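You operate a simulated robot arm through the tools that you are given. There is no shell and no other tool. Be economical: measure what you need, move in short steps, check, and stop when the job is done.

You run a simulated robot arm. Do the job below in one go: nothing can be reset, and whatever is moved stays where it is left.

Task
Shut the bay's monitor down: tone off, level to LOW, volume off, then power off.

Only the result counts: the job must be done as asked and must still hold three seconds after the hand-in. Knocking over, shifting, dropping, spilling or breaking anything else fails it.

Robot
A 6-joint arm with a two-finger parallel gripper, fixed in place. Base frame: the origin is at the foot of the arm, x ahead of it, y to its left, z up. Units: m, degrees, N and s.
Its first joint turns from -115.0 to 115.0 degrees. Payload 4.2 kg.
The TCP is the grasp point between the finger pads, 0.023 m short of the fingertips. In the tool frame z runs along the fingers and y along their closing line. Largest opening 0.094 m; finger width 0.038, thickness 0.01; the body of the gripper, 0.054 by 0.096 m, starts 0.039 m behind the TCP.
Orientation is that of the tool frame in the base frame, as [roll, pitch, yaw] about the fixed x, y, z axes, in that order (R = Rz(yaw) Ry(pitch) Rx(roll)). With the fingers straight down and closing along the base's y, the tool's x points along the base's -x, its y along +y and its z along -z.

Tools
- The arm moves only by the tool play_rows. Its argument "motion" is one flat list of numbers, 7 for each row, row after row: the shift along the base's x, y, z in m, then the turn, a rotation vector about the base's x, y, z in rad, then the gripper command, from -1 (fully open) to 1 (shut), values between in proportion. In form: [dx, dy, dz, wx, wy, wz, claw, dx, dy, dz, wx, wy, wz, claw, ...]. A call has 1 to 20 rows; each row shifts and turns the commanded pose from where the row before left it. A row lasts 0.2 s, in which the tool goes at most 0.05 m and 8.6 degrees; a call with a longer step from one row to the next is refused whole, and so is a gripper value outside its range. A pose out of reach is approached as far as the arm can. The call stops where the force on the tool passes 90 N (or 10 N more than at its start, if that is more) or the arm is blocked; 0.2 s more then pass. The fingers move at their own pace (about 0.108 m/s each) and stop on an object; they squeeze with about 33 N. The grip force told is the motor's: it shows also when the fingers shut on nothing. Time passes only in rows, and 0.2 s behind the last, so rows that do not move let the fingers close. The reply holds the time, the measured pose of the TCP, the force on the tool along the base axes, the opening and the grip force, in the units named above and with some noise.
- Cameras (640 x 400 px; columns grow to the right, rows downward): "scene" is fixed at [0.4015, -0.5015, 1.6094]; the picture's right is [-0.48, 0.88, 0.00], its down [0.81, 0.44, -0.39] and it looks along [-0.34, -0.19, -0.92] (base axes); focal length 324 px, centre (320, 200). "wrist" rides on the gripper at [-0.039, 0, -0.044] in the tool frame; the picture's right is [0.00, -1.00, 0.00], its down [0.97, 0.00, -0.24] and it looks along [0.24, 0.00, 0.97] (tool axes); focal length 218 px, centre (320, 200). There is no depth. A picture from a camera that has moved, and an enlarged one, comes with that camera's place and axes in the base frame and with its lens.
- grab_frame(camera): a new picture of that camera. It takes no simulated time.
- lift_body(by): slides the trunk up (or, below 0, down) by that many m; the arm rides with it, the base frame stays. It gives what a move gives, with no picture.
- enlarge(camera, box): a new picture of the part [left, top, right, bottom] of that camera's present view, enlarged. It takes no simulated time.
- job_done(): hands the job in; it is judged then, once.

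Work in short steps. Places have to be worked out from the pictures, the camera data and where the tool is seen: move nearer, look again, correct. Check each grasp and each placing, and mend what went wrong. You have 120 turns and 84 pictures in all, those below and enlarged ones among them. Open the gripper and draw the arm clear of the work before you hand the job in, unless the task says otherwise; then end with one line.

The tools are called after "Emit:" as name(argument=value, ...) on one line, values as JSON. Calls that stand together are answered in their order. play_rows: Moves the arm, as the interface text tells. Its arguments: {"type":"object","properties":{"motion":{"type":"array"}},"required":["motion"]} The other tools are called the same way: lift_body (by) slides the trunk up or down; grab_frame (camera) takes a picture; enlarge (camera, box) takes an enlarged picture of a part of a camera's view; job_done () hands the job in.

At the start:

```text
time_s: 0.0
tcp_pos: [0.1968, -0.5702, 1.2942]
tool_rot: [180.0, 0.0, 180.0]
force: [1.2, 0.0, 1.2]
gripper_width: 0.0943
grasp_force: 0.0
trunk travel left (down, up): [-0.775, 0.215]
```

scene: 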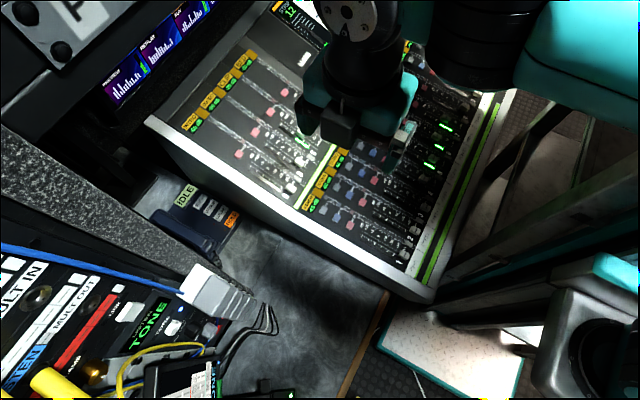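
wrist: 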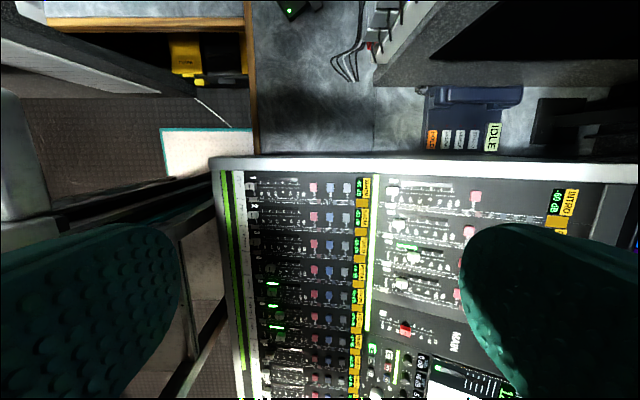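

The scene shows a mixing desk, and a rack at the lower left with a TONE label. I'll enlarge that part first.

Emit:
enlarge(camera="scene", box=[0, 230, 300, 400])

Emit:
enlarge(camera="scene", box=[130, 150, 300, 260])

Emit:
enlarge(camera="wrist", box=[240, 0, 560, 200])

```text
2.13 times, centred on (150, 315) of scene
camera zoom: at [0.4015, -0.5015, 1.6094], right [-0.48, 0.88, 0.0], down [0.81, 0.44, -0.39], along [-0.34, -0.19, -0.92], focal length 691 px, centre (683, -45)
```

zoom: 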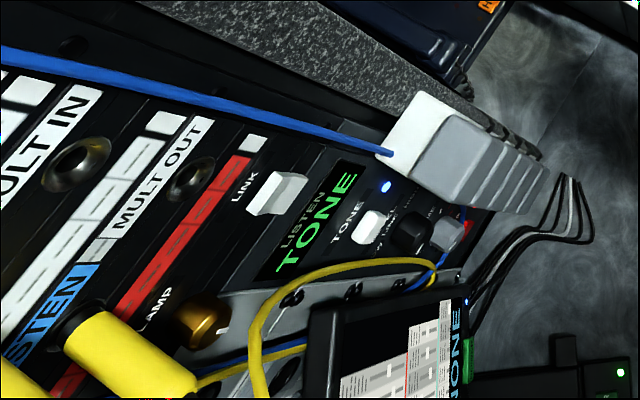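

```text
3.64 times, centred on (215, 205) of scene
camera zoom: at [0.4015, -0.5015, 1.6094], right [-0.48, 0.88, 0.0], down [0.81, 0.44, -0.39], along [-0.34, -0.19, -0.92], focal length 1178 px, centre (702, 182)
```

zoom: 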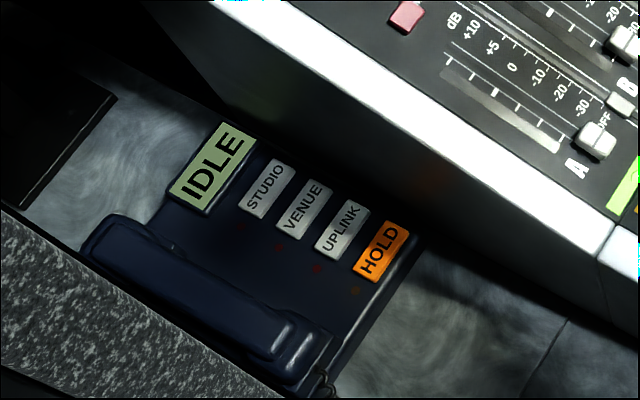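

```text
2.00 times, centred on (400, 100) of wrist
camera zoom: at [0.2364, -0.57, 1.3385], right [0.0, -1.0, 0.0], down [-0.97, 0.0, 0.24], along [-0.24, 0.0, -0.97], focal length 436 px, centre (160, 400)
```

zoom: 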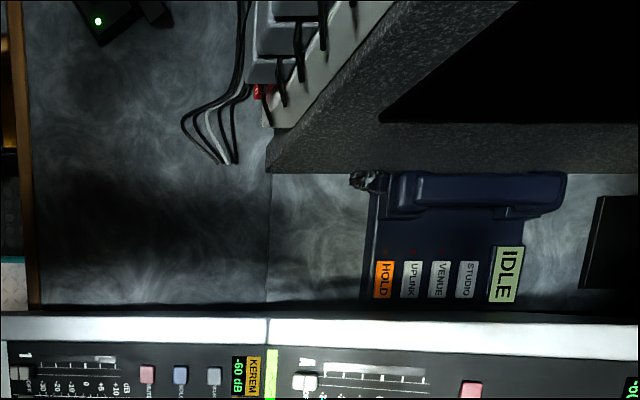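

The rack face looks like it leans back, facing +y and up, at about x 0.5, y -0.75. I'll tilt the tool toward it up high, so the wrist camera can see the panel.

Emit:
play_rows(motion=[0.03, 0.02, 0, -0.13, 0, 0, -1, 0.03, 0.02, 0, -0.13, 0, 0, -1, 0.03, 0.02, 0, -0.13, 0, 0, -1, 0.03, 0.02, 0, -0.13, 0, 0, -1, 0.03, 0.02, 0, -0.13, 0, 0, -1, 0.03, 0.02, 0, -0.13, 0, 0, -1])

Emit:
grab_frame(camera="wrist")

Emit:
grab_frame(camera="scene")

```text
time_s: 1.4
tcp_pos: [0.3786, -0.4472, 1.2989]
tool_rot: [-135.2, 0.1, 179.8]
force: [-0.7, -0.9, 0.2]
gripper_width: 0.0938
grasp_force: 0.0
trunk travel left (down, up): [-0.775, 0.215]
```

```text
78 pictures are left
camera wrist: at [0.4189, -0.4161, 1.3288], right [0.0, -0.71, 0.7], down [-0.97, 0.17, 0.17], along [-0.24, -0.68, -0.69], focal length 218 px, centre (320, 200)
```

wrist: 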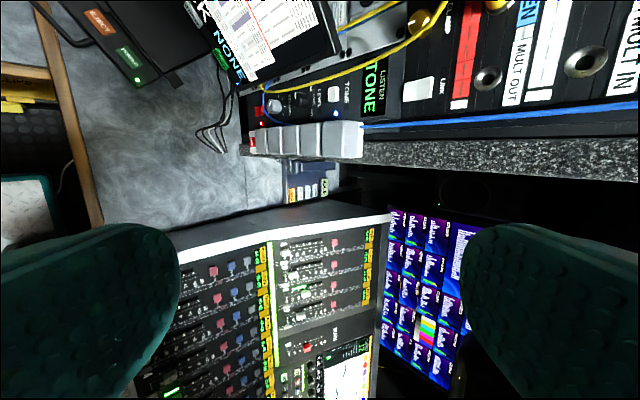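

```text
77 pictures are left
```

scene: 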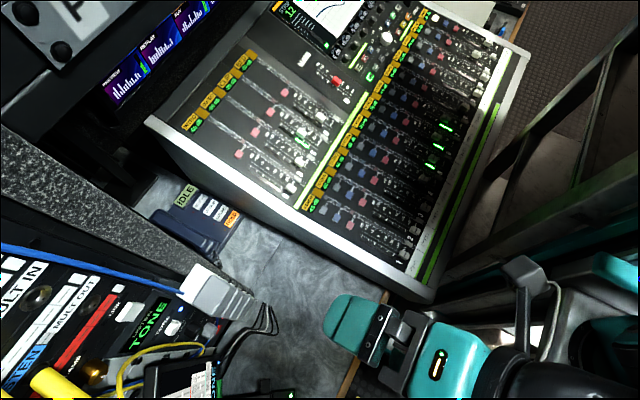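

The LISTEN panel is near the top of the picture, so I'll enlarge it.

Emit:
enlarge(camera="wrist", box=[230, 0, 480, 160])

Emit:
enlarge(camera="wrist", box=[240, 60, 400, 160])

```text
2.50 times, centred on (355, 80) of wrist
camera zoom: at [0.4189, -0.4161, 1.3288], right [0.0, -0.71, 0.7], down [-0.97, 0.17, 0.17], along [-0.24, -0.68, -0.69], focal length 546 px, centre (232, 500)
```

zoom: 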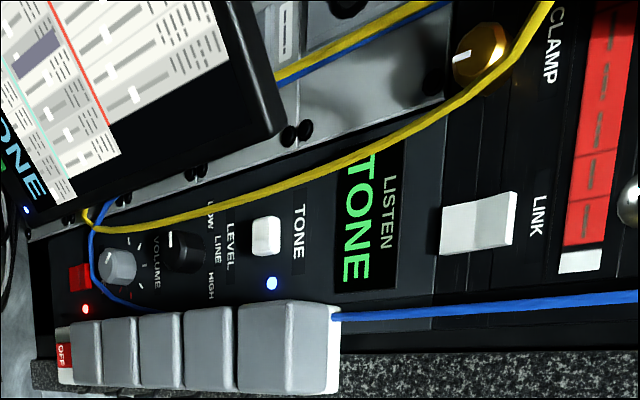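

```text
4.00 times, centred on (320, 110) of wrist
camera zoom: at [0.4189, -0.4161, 1.3288], right [0.0, -0.71, 0.7], down [-0.97, 0.17, 0.17], along [-0.24, -0.68, -0.69], focal length 873 px, centre (320, 560)
```

zoom: 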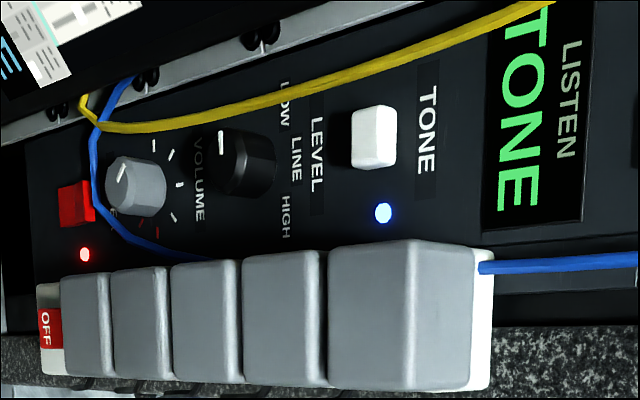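

Triangulating from both cameras gives the control column at x≈0.503, y≈-0.715. TONE is at z≈1.06, LEVEL 0.98, VOLUME 0.87 and POWER about 0.80, with a plug strip on the -x side and a tablet on the +x side. I'll turn the tool level, facing -y, and look straight on from a distance.

Emit:
play_rows(motion=[0.02, 0.012, -0.035, -0.098, 0, 0, -1, 0.02, 0.012, -0.035, -0.098, 0, 0, -1, 0.02, 0.012, -0.035, -0.098, 0, 0, -1, 0.02, 0.012, -0.035, -0.098, 0, 0, -1, 0.02, 0.012, -0.035, -0.098, 0, 0, -1, 0.02, 0.012, -0.035, -0.098, 0, 0, -1, 0.02, 0.012, -0.035, -0.098, 0, 0, -1, 0.02, 0.012, -0.035, -0.098, 0, 0, -1])

Emit:
grab_frame(camera="wrist")

Emit:
grab_frame(camera="scene")

```text
time_s: 3.2
tcp_pos: [0.5269, -0.3214, 1.0249]
tool_rot: [-94.3, 0.1, 179.3]
force: [0.0, -0.8, -0.1]
gripper_width: 0.0941
grasp_force: 0.2
out of reach, approached as far as the arm can: row 7, 8
trunk travel left (down, up): [-0.775, 0.215]
```

```text
74 pictures are left
camera wrist: at [0.5666, -0.2775, 1.0278], right [0.0, -0.07, 1.0], down [-0.97, 0.25, 0.02], along [-0.25, -0.96, -0.07], focal length 218 px, centre (320, 200)
```

wrist: 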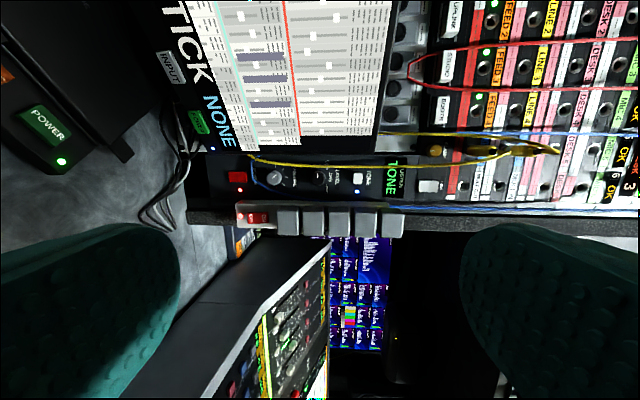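

```text
73 pictures are left
```

scene: 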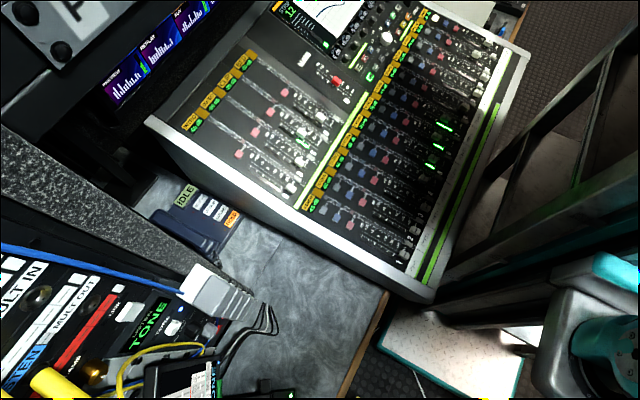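

The panel is in view. The arm hit its reach limit, so the trunk will need to come down later; for now I'll zoom in.

Emit:
enlarge(camera="wrist", box=[210, 130, 450, 250])

Emit:
enlarge(camera="wrist", box=[215, 140, 315, 240])

```text
2.67 times, centred on (330, 190) of wrist
camera zoom: at [0.5666, -0.2775, 1.0278], right [0.0, -0.07, 1.0], down [-0.97, 0.25, 0.02], along [-0.25, -0.96, -0.07], focal length 582 px, centre (293, 227)
```

zoom: 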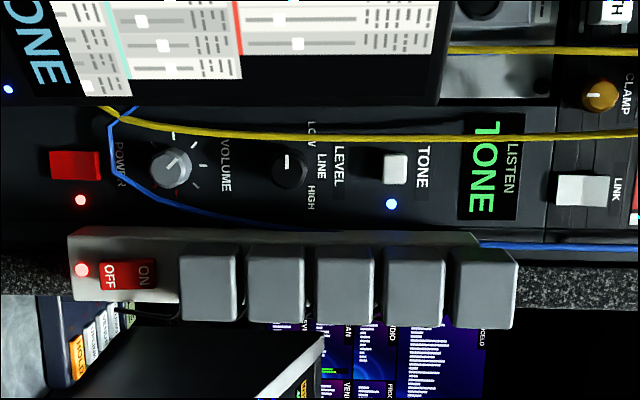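

```text
4.00 times, centred on (265, 190) of wrist
camera zoom: at [0.5666, -0.2775, 1.0278], right [0.0, -0.07, 1.0], down [-0.97, 0.25, 0.02], along [-0.25, -0.96, -0.07], focal length 873 px, centre (540, 240)
```

zoom: 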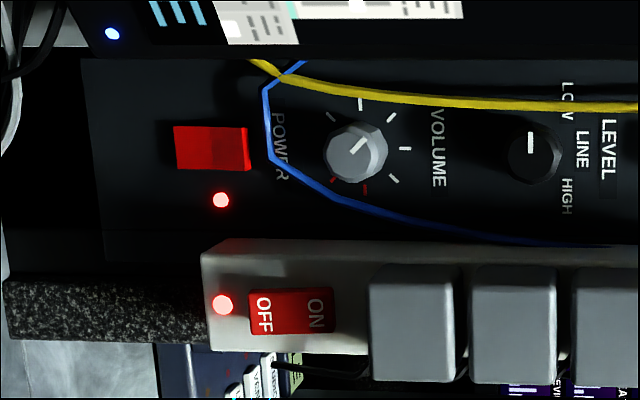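

The controls line up at x≈0.5. Viewed from the front, LEVEL seems to sit around LINE or left of it, and VOLUME points up-left. I'll move closer for detail and check the reach.

Emit:
play_rows(motion=[0.0, -0.03, -0.005, -0.01, 0, 0, -1, 0.0, -0.03, -0.005, -0.01, 0, 0, -1, 0.0, -0.03, -0.005, -0.01, 0, 0, -1, 0.0, -0.03, -0.005, -0.01, 0, 0, -1, 0.0, -0.03, -0.005, -0.01, 0, 0, -1])

Emit:
grab_frame(camera="wrist")

```text
time_s: 4.4
tcp_pos: [0.5443, -0.3848, 1.0045]
tool_rot: [-97.2, -0.1, 177.8]
force: [0.7, -1.0, -0.2]
gripper_width: 0.0941
grasp_force: 0.0
out of reach, approached as far as the arm can: row 1, 2, 3, 4, 5
trunk travel left (down, up): [-0.775, 0.215]
```

```text
70 pictures are left
camera wrist: at [0.5844, -0.3432, 1.009], right [0.0, -0.12, 0.99], down [-0.96, 0.28, 0.03], along [-0.28, -0.95, -0.12], focal length 218 px, centre (320, 200)
```

wrist: 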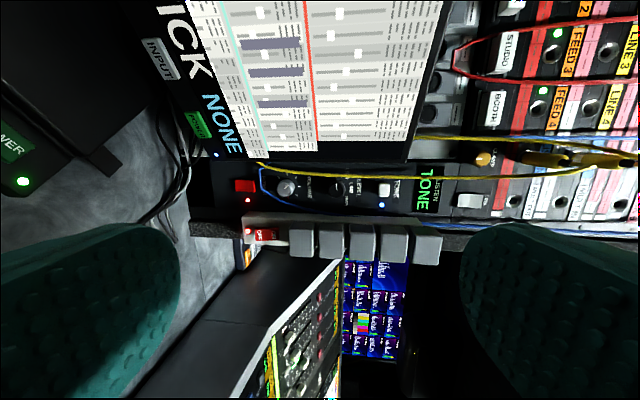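

The arm is too high for this pose, so I'll lower the trunk a little and then raise the tool relative to it.

Emit:
lift_body(by=-0.08)

Emit:
play_rows(motion=[0.0, 0, 0.04, 0, 0, 0, -1, 0.0, 0, 0.04, 0, 0, 0, -1, 0.0, 0, 0.04, 0, 0, 0, -1, 0.0, 0, 0.04, 0, 0, 0, -1])

```text
time_s: 5.6
tcp_pos: [0.5426, -0.3858, 0.9237]
tool_rot: [-97.2, 0.0, 177.7]
force: [0.4, -0.4, 0.2]
gripper_width: 0.094
grasp_force: 0.1
trunk travel left (down, up): [-0.695, 0.295]
```

```text
time_s: 6.6
tcp_pos: [0.5415, -0.3872, 1.0852]
tool_rot: [-97.1, -0.3, 177.7]
force: [0.2, -1.1, -0.2]
gripper_width: 0.094
grasp_force: 0.1
trunk travel left (down, up): [-0.695, 0.295]
```

That works, so I'll lower the trunk another 0.2 m, raise the tool again, and level it to face exactly -y.

Emit:
lift_body(by=-0.2)

Emit:
play_rows(motion=[0.0, 0, 0.03, 0.03, 0, 0.013, -1, 0.0, 0, 0.03, 0.03, 0, 0.013, -1, 0.0, 0, 0.03, 0.03, 0, 0.013, -1, 0.0, -0.03, 0.02, 0.03, 0, 0, -1, 0.0, -0.03, 0.01, 0.0, 0, 0, -1])

Emit:
grab_frame(camera="wrist")

```text
time_s: 8.7
tcp_pos: [0.5419, -0.3856, 0.8848]
tool_rot: [-97.1, -0.2, 177.8]
force: [0.6, 0.0, -0.9]
gripper_width: 0.094
grasp_force: 0.0
trunk travel left (down, up): [-0.495, 0.495]
```

```text
time_s: 9.9
tcp_pos: [0.5416, -0.4447, 1.0052]
tool_rot: [-104.0, -0.3, -180.0]
force: [0.8, 0.5, -0.6]
gripper_width: 0.0941
grasp_force: 0.0
trunk travel left (down, up): [-0.495, 0.495]
```

```text
69 pictures are left
camera wrist: at [0.5802, -0.4019, 1.0161], right [0.0, -0.24, 0.97], down [-0.97, 0.23, 0.06], along [-0.24, -0.94, -0.23], focal length 218 px, centre (320, 200)
```

wrist: 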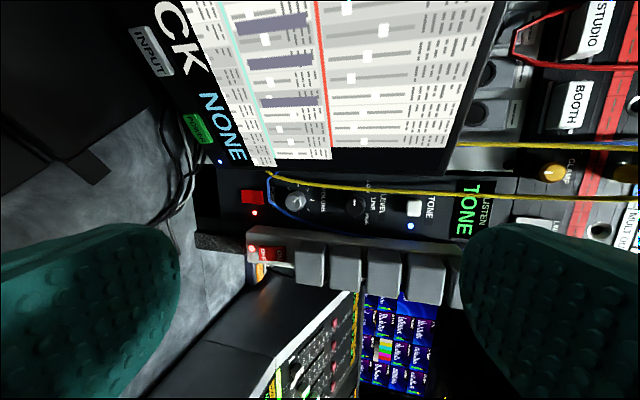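

I turned it the wrong way. I'll correct the tilt by -0.24 rad and close in.

Emit:
play_rows(motion=[0.0, -0.015, -0.01, -0.081, 0, 0, -1, 0.0, -0.02, -0.015, -0.081, 0, 0, -1, 0.0, -0.02, -0.015, -0.081, 0, 0, -1])

Emit:
enlarge(camera="wrist", box=[180, 100, 500, 300])

```text
time_s: 10.7
tcp_pos: [0.5404, -0.4996, 0.9644]
tool_rot: [-90.0, -0.1, 179.9]
force: [-0.2, 0.0, -0.7]
gripper_width: 0.094
grasp_force: 0.0
trunk travel left (down, up): [-0.495, 0.495]
```

```text
2.00 times, centred on (340, 200) of wrist
camera zoom: at [0.5801, -0.4554, 0.9636], right [0.0, 0.0, 1.0], down [-0.97, 0.24, 0.0], along [-0.24, -0.97, 0.0], focal length 436 px, centre (280, 200)
```

zoom: 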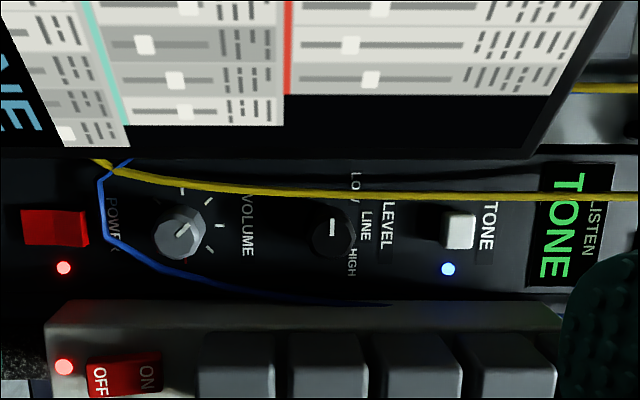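

With clean axes now, the TONE button is at about (0.496, -0.712, 1.074), and the plugs' edges are at x≤0.45, y≥-0.67. I'll zoom in on the knobs' pointers.

Emit:
enlarge(camera="wrist", box=[310, 170, 390, 250])

Emit:
enlarge(camera="wrist", box=[180, 170, 310, 250])

```text
5.00 times, centred on (350, 210) of wrist
camera zoom: at [0.5801, -0.4554, 0.9636], right [0.0, 0.0, 1.0], down [-0.97, 0.24, 0.0], along [-0.24, -0.97, 0.0], focal length 1091 px, centre (170, 150)
```

zoom: 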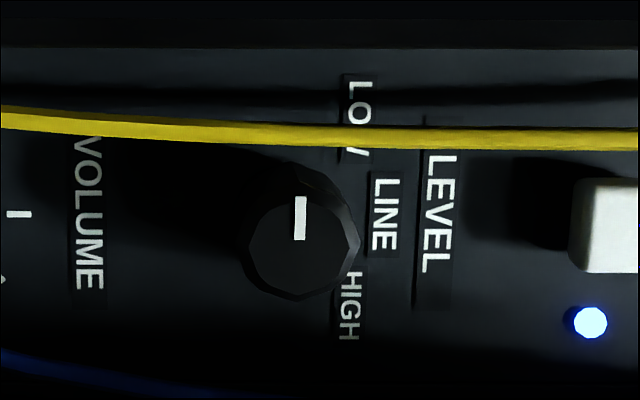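

```text
4.92 times, centred on (245, 210) of wrist
camera zoom: at [0.5801, -0.4554, 0.9636], right [0.0, 0.0, 1.0], down [-0.97, 0.24, 0.0], along [-0.24, -0.97, 0.0], focal length 1074 px, centre (689, 151)
```

zoom: 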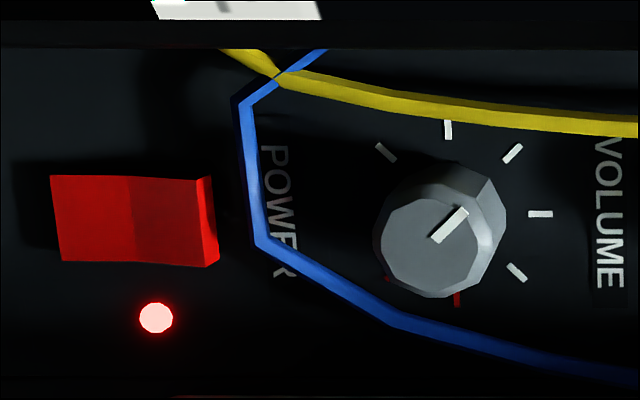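

The LEVEL pointer is toward viewer-left and VOLUME is at the -45° tick. The yellow cable hangs at about x 0.526, y -0.692, so I'll keep to x≈0.494. TONE comes first: I'll shut the gripper and line up in front of the button.

Emit:
play_rows(motion=[-0.0115, -0.01, 0.0275, 0, 0, 0, 1, -0.0115, -0.01, 0.0275, 0, 0, 0, 1, -0.0115, -0.01, 0.0275, 0, 0, 0, 1, -0.0115, -0.01, 0.0275, 0, 0, 0, 1, 0, -0.03, 0, 0, 0, 0, 1, 0, -0.03, 0, 0, 0, 0, 1])

Emit:
grab_frame(camera="wrist")

Emit:
enlarge(camera="scene", box=[100, 260, 300, 400])

```text
time_s: 12.1
tcp_pos: [0.4957, -0.6023, 1.0745]
tool_rot: [-90.1, -0.2, 179.9]
force: [-0.2, 0.6, -0.1]
gripper_width: 0.0
grasp_force: 33.0
trunk travel left (down, up): [-0.495, 0.495]
```

```text
65 pictures are left
camera wrist: at [0.5356, -0.5585, 1.0742], right [0.0, 0.0, 1.0], down [-0.97, 0.24, 0.0], along [-0.24, -0.97, 0.0], focal length 218 px, centre (320, 200)
```

wrist: 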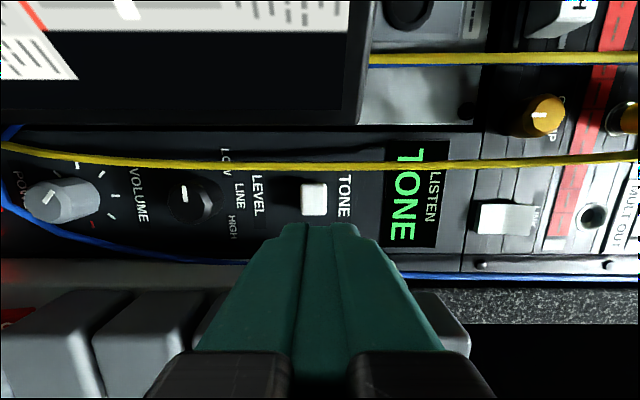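

```text
2.86 times, centred on (200, 330) of scene
camera zoom: at [0.4015, -0.5015, 1.6094], right [-0.48, 0.88, 0.0], down [0.81, 0.44, -0.39], along [-0.34, -0.19, -0.92], focal length 925 px, centre (663, -171)
```

zoom: 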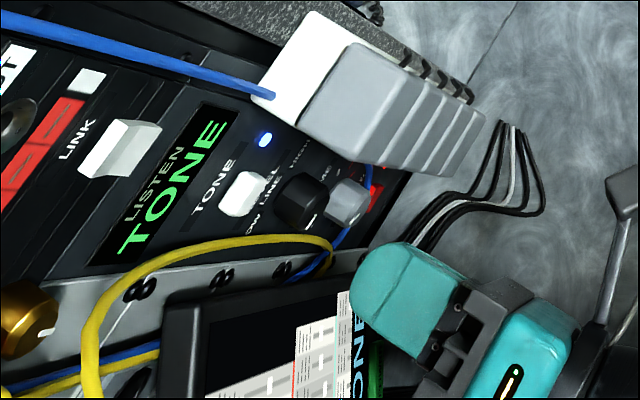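

I'm aligned in x and need about 5 mm lower in z. I'll advance until just short of the button.

Emit:
play_rows(motion=[-0.001, -0.025, -0.005, 0, 0, 0, 1, 0, -0.025, 0, 0, 0, 0, 1, 0, -0.02, 0, 0, 0, 0, 1])

Emit:
grab_frame(camera="wrist")

```text
time_s: 12.9
tcp_pos: [0.4936, -0.6715, 1.0687]
tool_rot: [-90.1, -0.2, 180.0]
force: [-0.6, 0.0, 0.2]
gripper_width: 0.0
grasp_force: 33.2
trunk travel left (down, up): [-0.495, 0.495]
```

```text
63 pictures are left
camera wrist: at [0.533, -0.6272, 1.069], right [0.0, 0.0, 1.0], down [-0.97, 0.24, 0.0], along [-0.24, -0.97, 0.0], focal length 218 px, centre (320, 200)
```

wrist: 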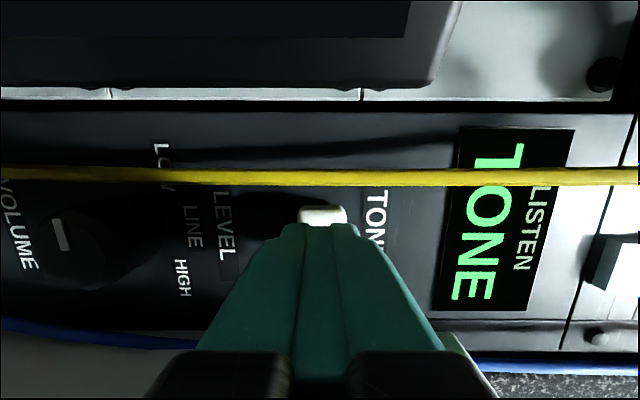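

The fingertip is in front of the button. I'll press in small steps and watch the force.

Emit:
play_rows(motion=[0, -0.005, 0, 0, 0, 0, 1, 0, -0.005, 0, 0, 0, 0, 1, 0, -0.004, 0, 0, 0, 0, 1])

Emit:
grab_frame(camera="wrist")

```text
time_s: 13.7
tcp_pos: [0.4943, -0.6849, 1.0692]
tool_rot: [-90.2, -0.3, 179.9]
force: [-6.7, 19.8, -5.9]
gripper_width: 0.0
grasp_force: 32.6
trunk travel left (down, up): [-0.495, 0.495]
```

```text
62 pictures are left
camera wrist: at [0.5336, -0.64, 1.0687], right [0.01, 0.0, 1.0], down [-0.97, 0.24, 0.01], along [-0.24, -0.97, 0.0], focal length 218 px, centre (320, 200)
```

wrist: 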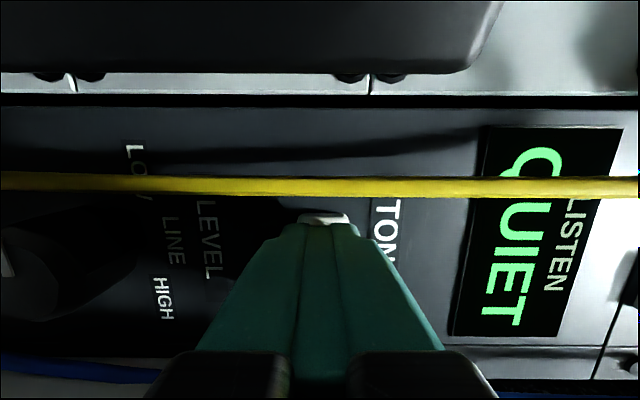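

The display now reads QUIET, so I'll back off and check that it holds.

Emit:
play_rows(motion=[0, 0.01, 0, 0, 0, 0, 1, 0, 0.03, 0, 0, 0, 0, 1, 0, 0.04, 0, 0, 0, 0, 1, 0, 0.04, -0.02, 0, 0, 0, 0, 0, 0.02, -0.04, 0, 0, 0, 0, 0, 0, -0.02, 0, 0, 0, 0])

Emit:
enlarge(camera="wrist", box=[180, 100, 500, 300])

```text
time_s: 15.1
tcp_pos: [0.4963, -0.5429, 0.9905]
tool_rot: [-90.1, -0.2, 179.9]
force: [-0.8, 0.0, 0.2]
gripper_width: 0.0468
grasp_force: 0.2
trunk travel left (down, up): [-0.495, 0.495]
```

```text
2.00 times, centred on (340, 200) of wrist
camera zoom: at [0.5362, -0.4999, 0.9901], right [0.0, 0.0, 1.0], down [-0.97, 0.24, 0.0], along [-0.24, -0.97, 0.0], focal length 436 px, centre (280, 200)
```

zoom: 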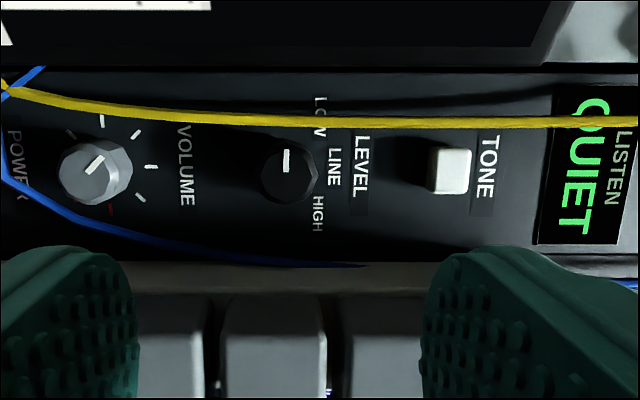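

Tone is off: the display shows QUIET and the LED is dark. Next I'll look closely at the LEVEL knob.

Emit:
enlarge(camera="wrist", box=[290, 135, 370, 215])

Emit:
enlarge(camera="scene", box=[160, 310, 220, 350])

```text
5.00 times, centred on (330, 175) of wrist
camera zoom: at [0.5362, -0.4999, 0.9901], right [0.0, 0.0, 1.0], down [-0.97, 0.24, 0.0], along [-0.24, -0.97, 0.0], focal length 1091 px, centre (270, 325)
```

zoom: 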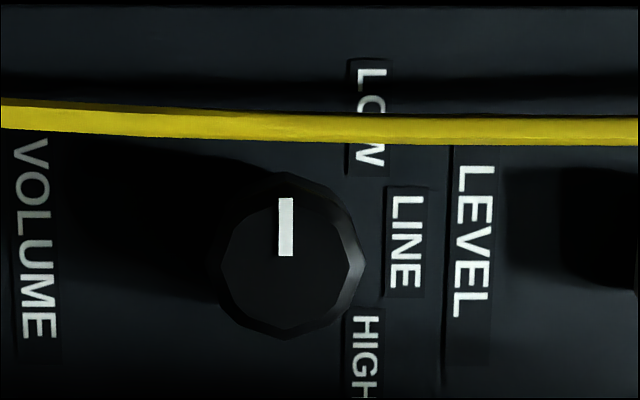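

```text
10.00 times, centred on (190, 330) of scene
camera zoom: at [0.4015, -0.5015, 1.6094], right [-0.48, 0.88, 0.0], down [0.81, 0.44, -0.39], along [-0.34, -0.19, -0.92], focal length 3238 px, centre (1620, -1100)
```

zoom: 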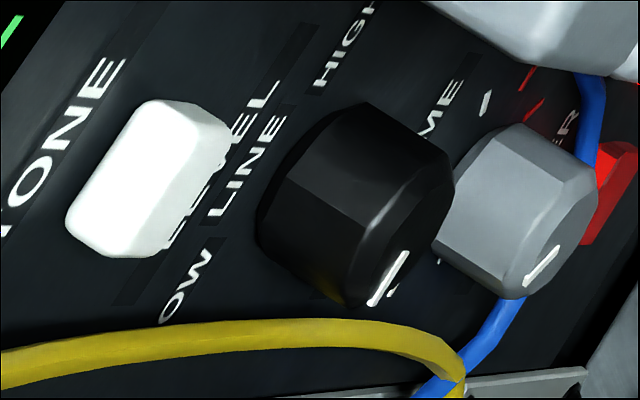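

The LEVEL knob is at about (0.498, -0.71, 0.9935), with the pointer near -90° while LOW is printed at about -60°. I'll pre-turn the tool by +15°, keep clear of the yellow cable, and approach to grasp.

Emit:
play_rows(motion=[-0.003, -0.02, 0.0025, 0, 0.13, 0, 0, -0.003, -0.03, 0.0025, 0, 0.13, 0, 0, 0, -0.04, 0, 0, 0, 0, 0])

Emit:
grab_frame(camera="wrist")

```text
time_s: 15.9
tcp_pos: [0.4892, -0.6348, 0.9943]
tool_rot: [-90.1, -15.3, -180.0]
force: [0.4, 0.1, -0.7]
gripper_width: 0.0468
grasp_force: 0.2
trunk travel left (down, up): [-0.495, 0.495]
```

```text
58 pictures are left
camera wrist: at [0.5286, -0.5911, 0.9845], right [0.26, 0.0, 0.96], down [-0.94, 0.24, 0.25], along [-0.23, -0.97, 0.06], focal length 218 px, centre (320, 200)
```

wrist: 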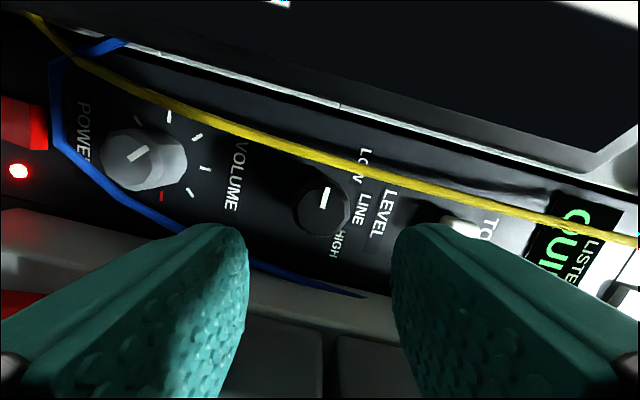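

The knob is nearly centred between the fingers. I'll advance to TCP y≈-0.70 and look before closing.

Emit:
play_rows(motion=[0.001, -0.025, 0.002, 0, 0, 0, 0, 0, -0.025, 0, 0, 0, 0, 0, 0, -0.013, 0, 0, 0, 0, 0])

Emit:
grab_frame(camera="wrist")

Emit:
enlarge(camera="scene", box=[100, 260, 300, 400])

```text
time_s: 16.8
tcp_pos: [0.4911, -0.6884, 0.9985]
tool_rot: [-90.2, -15.4, 179.8]
force: [-20.6, 86.7, -2.4]
gripper_width: 0.0435
grasp_force: 0.1
trunk travel left (down, up): [-0.495, 0.495]
stopped in row 3: the force on the tool passed its limit (the readings are from after the stop); the commanded pose is now the measured one
```

```text
57 pictures are left
camera wrist: at [0.5292, -0.6452, 0.9878], right [0.26, 0.0, 0.96], down [-0.94, 0.24, 0.26], along [-0.24, -0.97, 0.06], focal length 218 px, centre (320, 200)
```

wrist: 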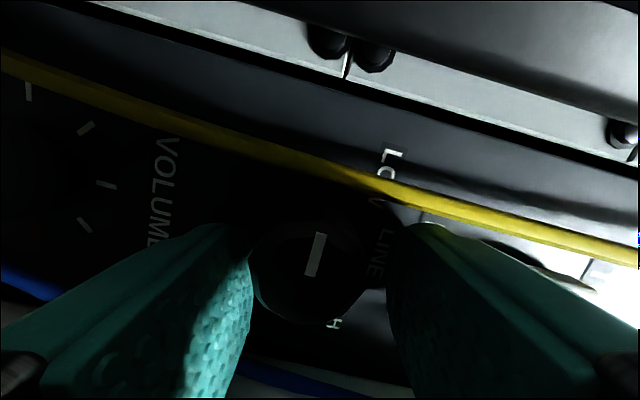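

```text
2.86 times, centred on (200, 330) of scene
camera zoom: at [0.4015, -0.5015, 1.6094], right [-0.48, 0.88, 0.0], down [0.81, 0.44, -0.39], along [-0.34, -0.19, -0.92], focal length 925 px, centre (663, -171)
```

zoom: 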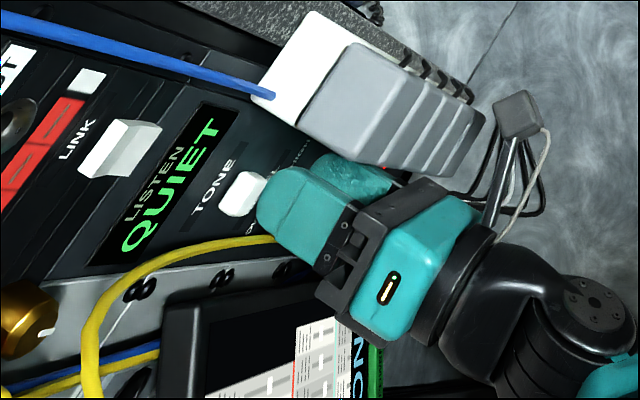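

The fingertips have reached the panel face at y≈-0.711, with the knob between them. I'll back off 5 mm and close gently.

Emit:
play_rows(motion=[0, 0.005, -0.001, 0, 0, 0, 0, 0, 0, 0, 0, 0, 0, 0])

Emit:
grab_frame(camera="wrist")

```text
time_s: 17.4
tcp_pos: [0.4908, -0.6896, 0.9963]
tool_rot: [-90.3, -15.1, 179.7]
force: [0.1, 18.7, 3.6]
gripper_width: 0.0485
grasp_force: 1.9
trunk travel left (down, up): [-0.495, 0.495]
```

```text
55 pictures are left
camera wrist: at [0.5286, -0.6451, 0.9853], right [0.26, -0.01, 0.97], down [-0.94, 0.24, 0.25], along [-0.24, -0.97, 0.06], focal length 218 px, centre (320, 200)
```

wrist: 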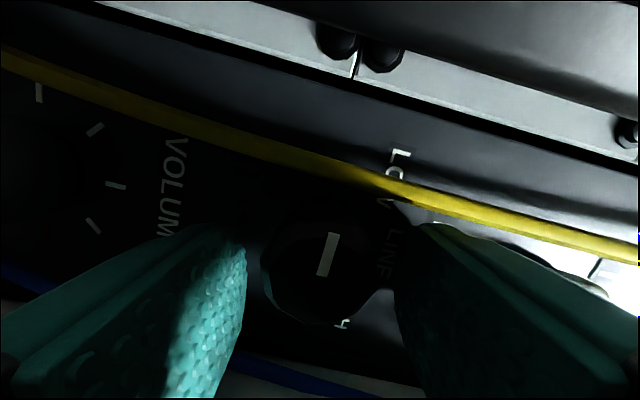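

There's still light contact, so I'll back off another 3 mm and close on the knob.

Emit:
play_rows(motion=[0, 0.003, 0, 0, 0, 0, 0, 0, 0, 0, 0, 0, 0, 0.5, 0, 0, 0, 0, 0, 0, 0.8, 0, 0, 0, 0, 0, 0, 1])

Emit:
grab_frame(camera="wrist")

```text
time_s: 18.4
tcp_pos: [0.4892, -0.686, 0.9957]
tool_rot: [-90.3, -15.3, 179.6]
force: [2.0, -8.7, 7.0]
gripper_width: 0.0272
grasp_force: 44.7
trunk travel left (down, up): [-0.495, 0.495]
```

```text
54 pictures are left
camera wrist: at [0.5277, -0.642, 0.9854], right [0.26, -0.01, 0.96], down [-0.94, 0.24, 0.26], along [-0.24, -0.97, 0.06], focal length 218 px, centre (320, 200)
```

wrist: 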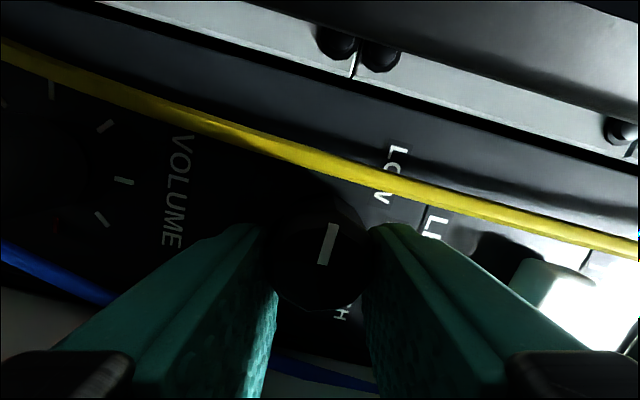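

I have the knob, at 27 mm opening. I'll turn clockwise as seen from the front (negative about y) by 15° and look at the response.

Emit:
play_rows(motion=[0, 0, -0.001, 0, -0.13, 0, 1, 0, 0, -0.001, 0, -0.13, 0, 1])

Emit:
grab_frame(camera="wrist")

```text
time_s: 19.0
tcp_pos: [0.4911, -0.6864, 0.9933]
tool_rot: [-90.4, -0.2, 179.8]
force: [3.6, -3.5, 8.4]
gripper_width: 0.0282
grasp_force: 45.4
trunk travel left (down, up): [-0.495, 0.495]
```

```text
53 pictures are left
camera wrist: at [0.5307, -0.6418, 0.9928], right [0.0, -0.01, 1.0], down [-0.97, 0.24, 0.01], along [-0.24, -0.97, -0.01], focal length 218 px, centre (320, 200)
```

wrist: 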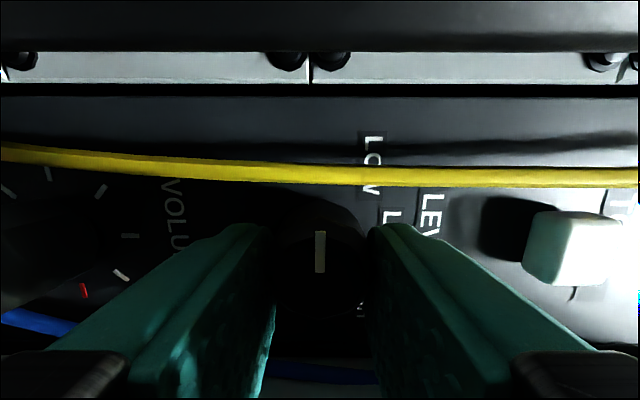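

The pointer still points to +x, so the knob hasn't followed yet; it may be held by a stiff detent. I'll continue another 15° and zoom in.

Emit:
play_rows(motion=[0, 0, -0.001, 0, -0.13, 0, 1, 0, 0, -0.001, 0, -0.13, 0, 1])

Emit:
enlarge(camera="wrist", box=[220, 120, 460, 320])

```text
time_s: 19.6
tcp_pos: [0.4888, -0.6862, 0.9902]
tool_rot: [-90.5, 14.7, 179.8]
force: [1.3, 1.2, 6.3]
gripper_width: 0.027
grasp_force: 45.1
trunk travel left (down, up): [-0.495, 0.495]
```

```text
2.00 times, centred on (340, 220) of wrist
camera zoom: at [0.528, -0.6419, 1.0003], right [-0.25, -0.01, 0.97], down [-0.94, 0.24, -0.24], along [-0.23, -0.97, -0.07], focal length 436 px, centre (280, 160)
```

zoom: 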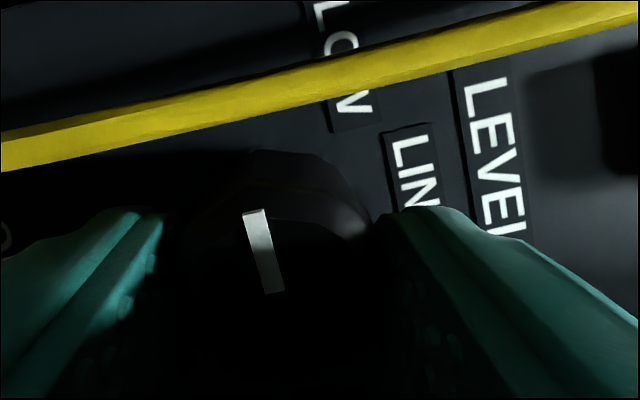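

The knob slipped 30° (one facet) and the pointer stayed at +x. I'll test the other direction from here.

Emit:
play_rows(motion=[0, 0, 0.001, 0, 0.13, 0, 1, 0, 0, 0.001, 0, 0.13, 0, 1])

Emit:
enlarge(camera="wrist", box=[220, 120, 460, 320])

```text
time_s: 20.2
tcp_pos: [0.4889, -0.6866, 0.9927]
tool_rot: [-90.5, -0.4, 179.8]
force: [4.0, -2.3, 10.1]
gripper_width: 0.027
grasp_force: 44.7
trunk travel left (down, up): [-0.495, 0.495]
```

```text
2.00 times, centred on (340, 220) of wrist
camera zoom: at [0.5291, -0.6419, 0.9927], right [0.01, -0.01, 1.0], down [-0.97, 0.24, 0.01], along [-0.24, -0.97, 0.0], focal length 436 px, centre (280, 160)
```

zoom: 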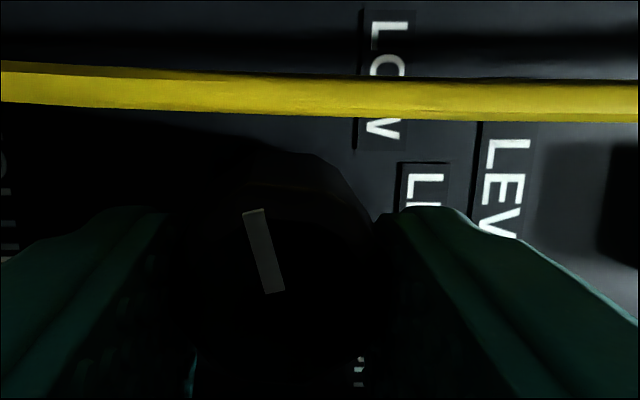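

Counter-clockwise, the knob follows the tool: the pointer is now about -105°. So clockwise looks blocked by a stop. I'll turn another 30° counter-clockwise, then release and see where it settles.

Emit:
play_rows(motion=[0, 0, 0.001, 0, 0.13, 0, 1, 0, 0, 0.001, 0, 0.13, 0, 1])

Emit:
enlarge(camera="wrist", box=[220, 120, 460, 320])

Emit:
play_rows(motion=[0, 0, 0, 0, 0, 0, 0.2, 0, 0.005, 0, 0, 0, 0, 0, 0, 0.02, 0, 0, 0, 0, 0])

Emit:
grab_frame(camera="wrist")

```text
time_s: 20.8
tcp_pos: [0.4894, -0.6853, 0.9956]
tool_rot: [-90.3, -15.4, 179.9]
force: [2.8, -2.5, 11.3]
gripper_width: 0.027
grasp_force: 45.4
trunk travel left (down, up): [-0.495, 0.495]
```

```text
2.00 times, centred on (340, 220) of wrist
camera zoom: at [0.5281, -0.6419, 0.9853], right [0.26, -0.01, 0.96], down [-0.94, 0.24, 0.26], along [-0.24, -0.97, 0.06], focal length 436 px, centre (280, 160)
```

zoom: 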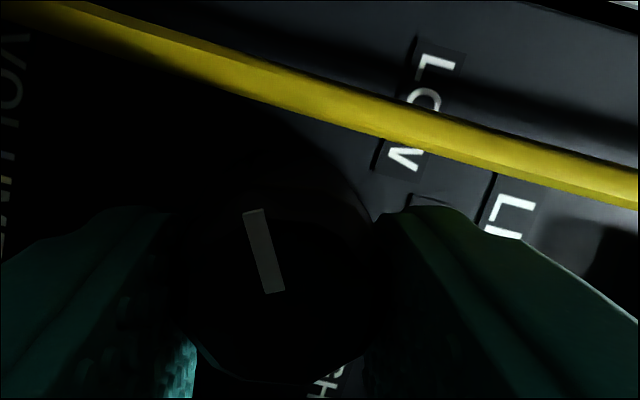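

```text
time_s: 21.6
tcp_pos: [0.4898, -0.6625, 0.9944]
tool_rot: [-90.4, -15.3, 179.9]
force: [-0.4, 0.0, 0.6]
gripper_width: 0.047
grasp_force: 0.1
trunk travel left (down, up): [-0.495, 0.495]
```

```text
49 pictures are left
camera wrist: at [0.5286, -0.6176, 0.9846], right [0.26, -0.01, 0.96], down [-0.94, 0.24, 0.26], along [-0.24, -0.97, 0.06], focal length 218 px, centre (320, 200)
```

wrist: 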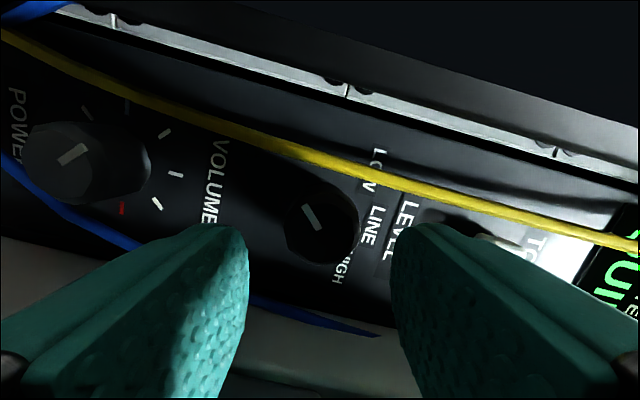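

After release the pointer sits near -130°, so it holds or snaps there. I'll zoom in to measure it.

Emit:
enlarge(camera="wrist", box=[270, 150, 390, 280])

```text
3.08 times, centred on (330, 215) of wrist
camera zoom: at [0.5286, -0.6176, 0.9846], right [0.26, -0.01, 0.96], down [-0.94, 0.24, 0.26], along [-0.24, -0.97, 0.06], focal length 672 px, centre (289, 154)
```

zoom: 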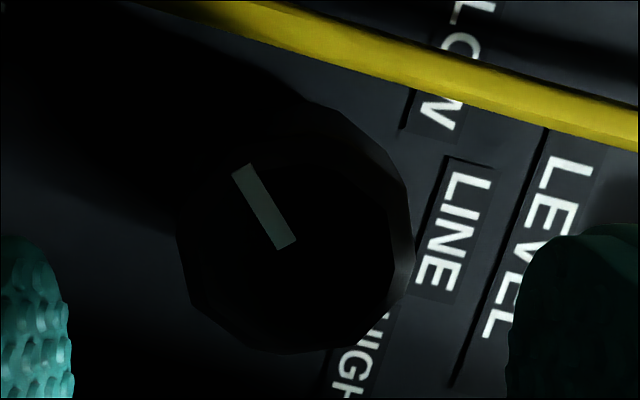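

The pointer is now at -135°, so the detents are 45° apart. LOW should be the full counter-clockwise end. I'll regrip with the tool at 0° and try another counter-clockwise step.

Emit:
play_rows(motion=[0, 0, -0.0005, 0, -0.13, 0, 0, 0, 0, -0.0005, 0, -0.13, 0, 0, 0, -0.012, 0, 0, 0, 0, 0, 0, -0.011, 0, 0, 0, 0, 0, 0, 0, 0, 0, 0, 0, 0.5, 0, 0, 0, 0, 0, 0, 0.9, 0, 0, 0, 0, 0, 0, 1])

Emit:
play_rows(motion=[0, 0, 0.001, 0, 0.13, 0, 1, 0, 0, 0.001, 0, 0.13, 0, 1, 0.0005, 0, 0.001, 0, 0.13, 0, 1, 0, 0, 0.0005, 0, 0.06, 0, 1])

Emit:
enlarge(camera="wrist", box=[220, 120, 460, 320])

```text
time_s: 23.2
tcp_pos: [0.4913, -0.6838, 0.9924]
tool_rot: [-90.4, -0.3, 179.9]
force: [-0.6, -1.9, -0.7]
gripper_width: 0.0268
grasp_force: 45.2
trunk travel left (down, up): [-0.495, 0.495]
```

```text
time_s: 24.2
tcp_pos: [0.4967, -0.6839, 0.9952]
tool_rot: [-90.5, -26.0, -179.6]
force: [29.8, -22.3, -6.9]
gripper_width: 0.0271
grasp_force: 44.7
trunk travel left (down, up): [-0.495, 0.495]
```

```text
2.00 times, centred on (340, 220) of wrist
camera zoom: at [0.5313, -0.6394, 0.9778], right [0.44, -0.01, 0.9], down [-0.87, 0.23, 0.43], along [-0.21, -0.97, 0.1], focal length 436 px, centre (280, 160)
```

zoom: 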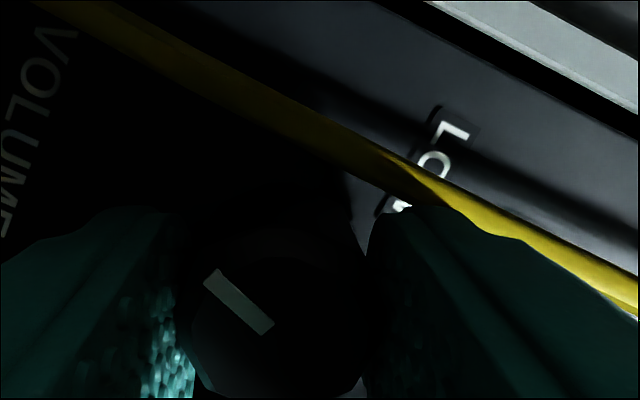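

The knob followed to about -165°, but there's a 30 N sideways force, so the body is probably touching the plug strip. I'll release, back out and check.

Emit:
play_rows(motion=[0, 0, 0, 0, 0, 0, 0.2, 0, 0.01, 0, 0, 0, 0, 0, 0, 0.04, 0, 0, 0, 0, 0, 0, 0.03, 0, 0, 0, 0, 0, 0, 0.02, 0, 0, -0.13, 0, 0, 0, 0.02, 0, 0, -0.13, 0, 0, 0, 0, 0, 0, -0.13, 0, 0])

Emit:
grab_frame(camera="wrist")

Emit:
enlarge(camera="scene", box=[100, 260, 300, 400])

```text
time_s: 25.8
tcp_pos: [0.4894, -0.563, 0.9963]
tool_rot: [-90.3, -3.8, 179.8]
force: [-0.1, -0.1, -0.4]
gripper_width: 0.0471
grasp_force: 0.0
trunk travel left (down, up): [-0.495, 0.495]
```

```text
46 pictures are left
camera wrist: at [0.5295, -0.5193, 0.9929], right [0.06, -0.01, 1.0], down [-0.97, 0.24, 0.06], along [-0.24, -0.97, 0.01], focal length 218 px, centre (320, 200)
```

wrist: 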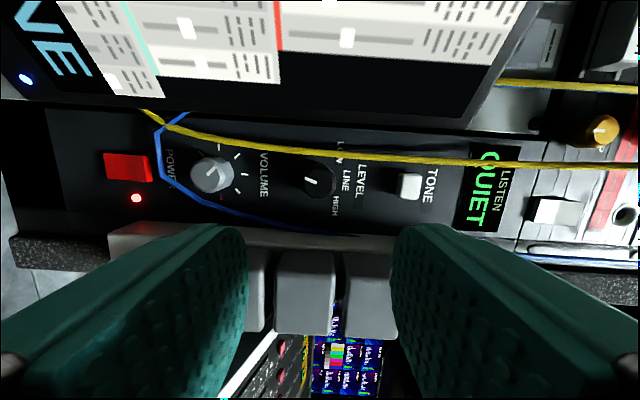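

```text
2.86 times, centred on (200, 330) of scene
camera zoom: at [0.4015, -0.5015, 1.6094], right [-0.48, 0.88, 0.0], down [0.81, 0.44, -0.39], along [-0.34, -0.19, -0.92], focal length 925 px, centre (663, -171)
```

zoom: 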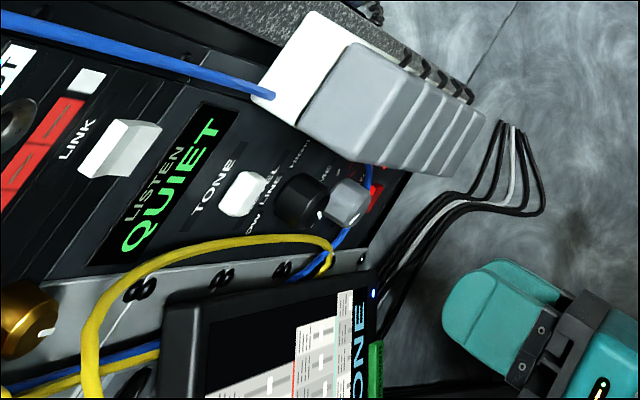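

Nothing shifted in the scene. I'll check the knob's pointer.

Emit:
enlarge(camera="wrist", box=[270, 130, 390, 230])

```text
4.00 times, centred on (330, 180) of wrist
camera zoom: at [0.5295, -0.5193, 0.9929], right [0.06, -0.01, 1.0], down [-0.97, 0.24, 0.06], along [-0.24, -0.97, 0.01], focal length 873 px, centre (280, 280)
```

zoom: 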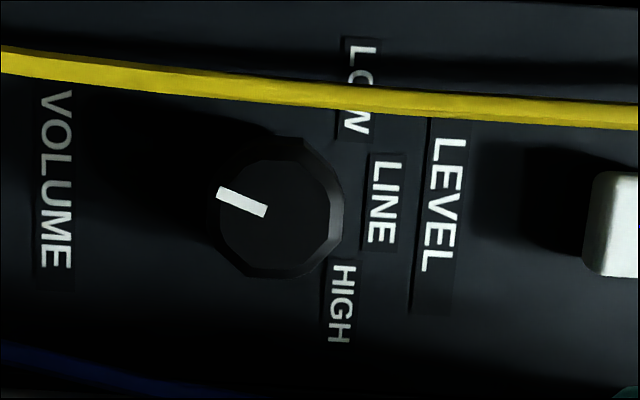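

The pointer is at about -162° and stayed there. I'll keep turning counter-clockwise in small ranges, within ±15° so the body stays clear of the plugs, and regrip at about -4°.

Emit:
play_rows(motion=[0.002, -0.04, -0.002, 0, -0.13, 0, 0, 0.001, -0.04, -0.001, 0, 0, 0, 0, 0, -0.03, 0, 0, 0, 0, 0, 0, -0.012, 0, 0, 0, 0, 0, 0, 0, 0, 0, 0, 0, 0.5, 0, 0, 0, 0, 0, 0, 0.9, 0, 0, 0, 0, 0, 0, 1])

Emit:
play_rows(motion=[0, 0, 0.0005, 0, 0.13, 0, 1, 0, 0, 0.0005, 0, 0.13, 0, 1, 0, 0, 0.0003, 0, 0.08, 0, 1])

Emit:
enlarge(camera="wrist", box=[220, 120, 460, 320])

```text
time_s: 27.4
tcp_pos: [0.4905, -0.6887, 0.9935]
tool_rot: [-90.6, 3.6, 179.9]
force: [-0.4, -0.9, -8.6]
gripper_width: 0.0271
grasp_force: 45.1
trunk travel left (down, up): [-0.495, 0.495]
```

```text
time_s: 28.2
tcp_pos: [0.4921, -0.6878, 0.9939]
tool_rot: [-90.2, -15.9, 179.7]
force: [-1.1, -15.8, 1.9]
gripper_width: 0.027
grasp_force: 44.6
trunk travel left (down, up): [-0.495, 0.495]
```

```text
2.00 times, centred on (340, 220) of wrist
camera zoom: at [0.5296, -0.645, 0.9846], right [0.27, -0.01, 0.96], down [-0.93, 0.25, 0.27], along [-0.24, -0.97, 0.06], focal length 436 px, centre (280, 160)
```

zoom: 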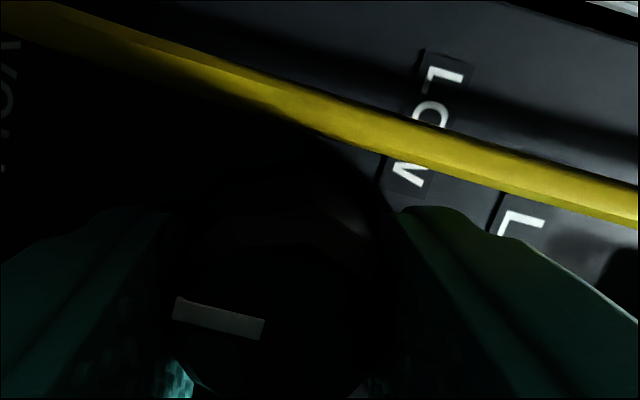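

The pointer is now at about -183°. I'll release, swing back, regrip and try another 30° to find a stop.

Emit:
play_rows(motion=[0, 0, 0, 0, 0, 0, 0.2, 0, 0.01, 0, 0, 0, 0, 0, 0, 0.015, 0, 0, -0.13, 0, 0, 0, 0, -0.0005, 0, -0.13, 0, 0, 0, 0, -0.0005, 0, -0.13, 0, 0, 0, 0, -0.0005, 0, -0.13, 0, 0])

Emit:
enlarge(camera="wrist", box=[220, 120, 460, 320])

```text
time_s: 29.6
tcp_pos: [0.4934, -0.6607, 0.9933]
tool_rot: [-90.5, 14.0, 179.8]
force: [-0.1, -0.5, -1.3]
gripper_width: 0.047
grasp_force: 0.2
trunk travel left (down, up): [-0.495, 0.495]
```

```text
2.00 times, centred on (340, 220) of wrist
camera zoom: at [0.5324, -0.6172, 1.0027], right [-0.24, -0.01, 0.97], down [-0.94, 0.24, -0.23], along [-0.23, -0.97, -0.07], focal length 436 px, centre (280, 160)
```

zoom: 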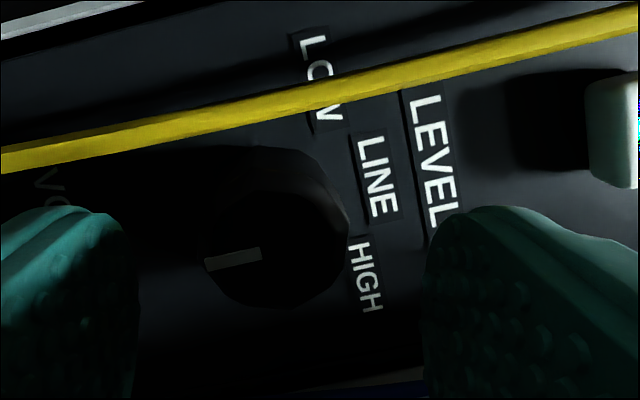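

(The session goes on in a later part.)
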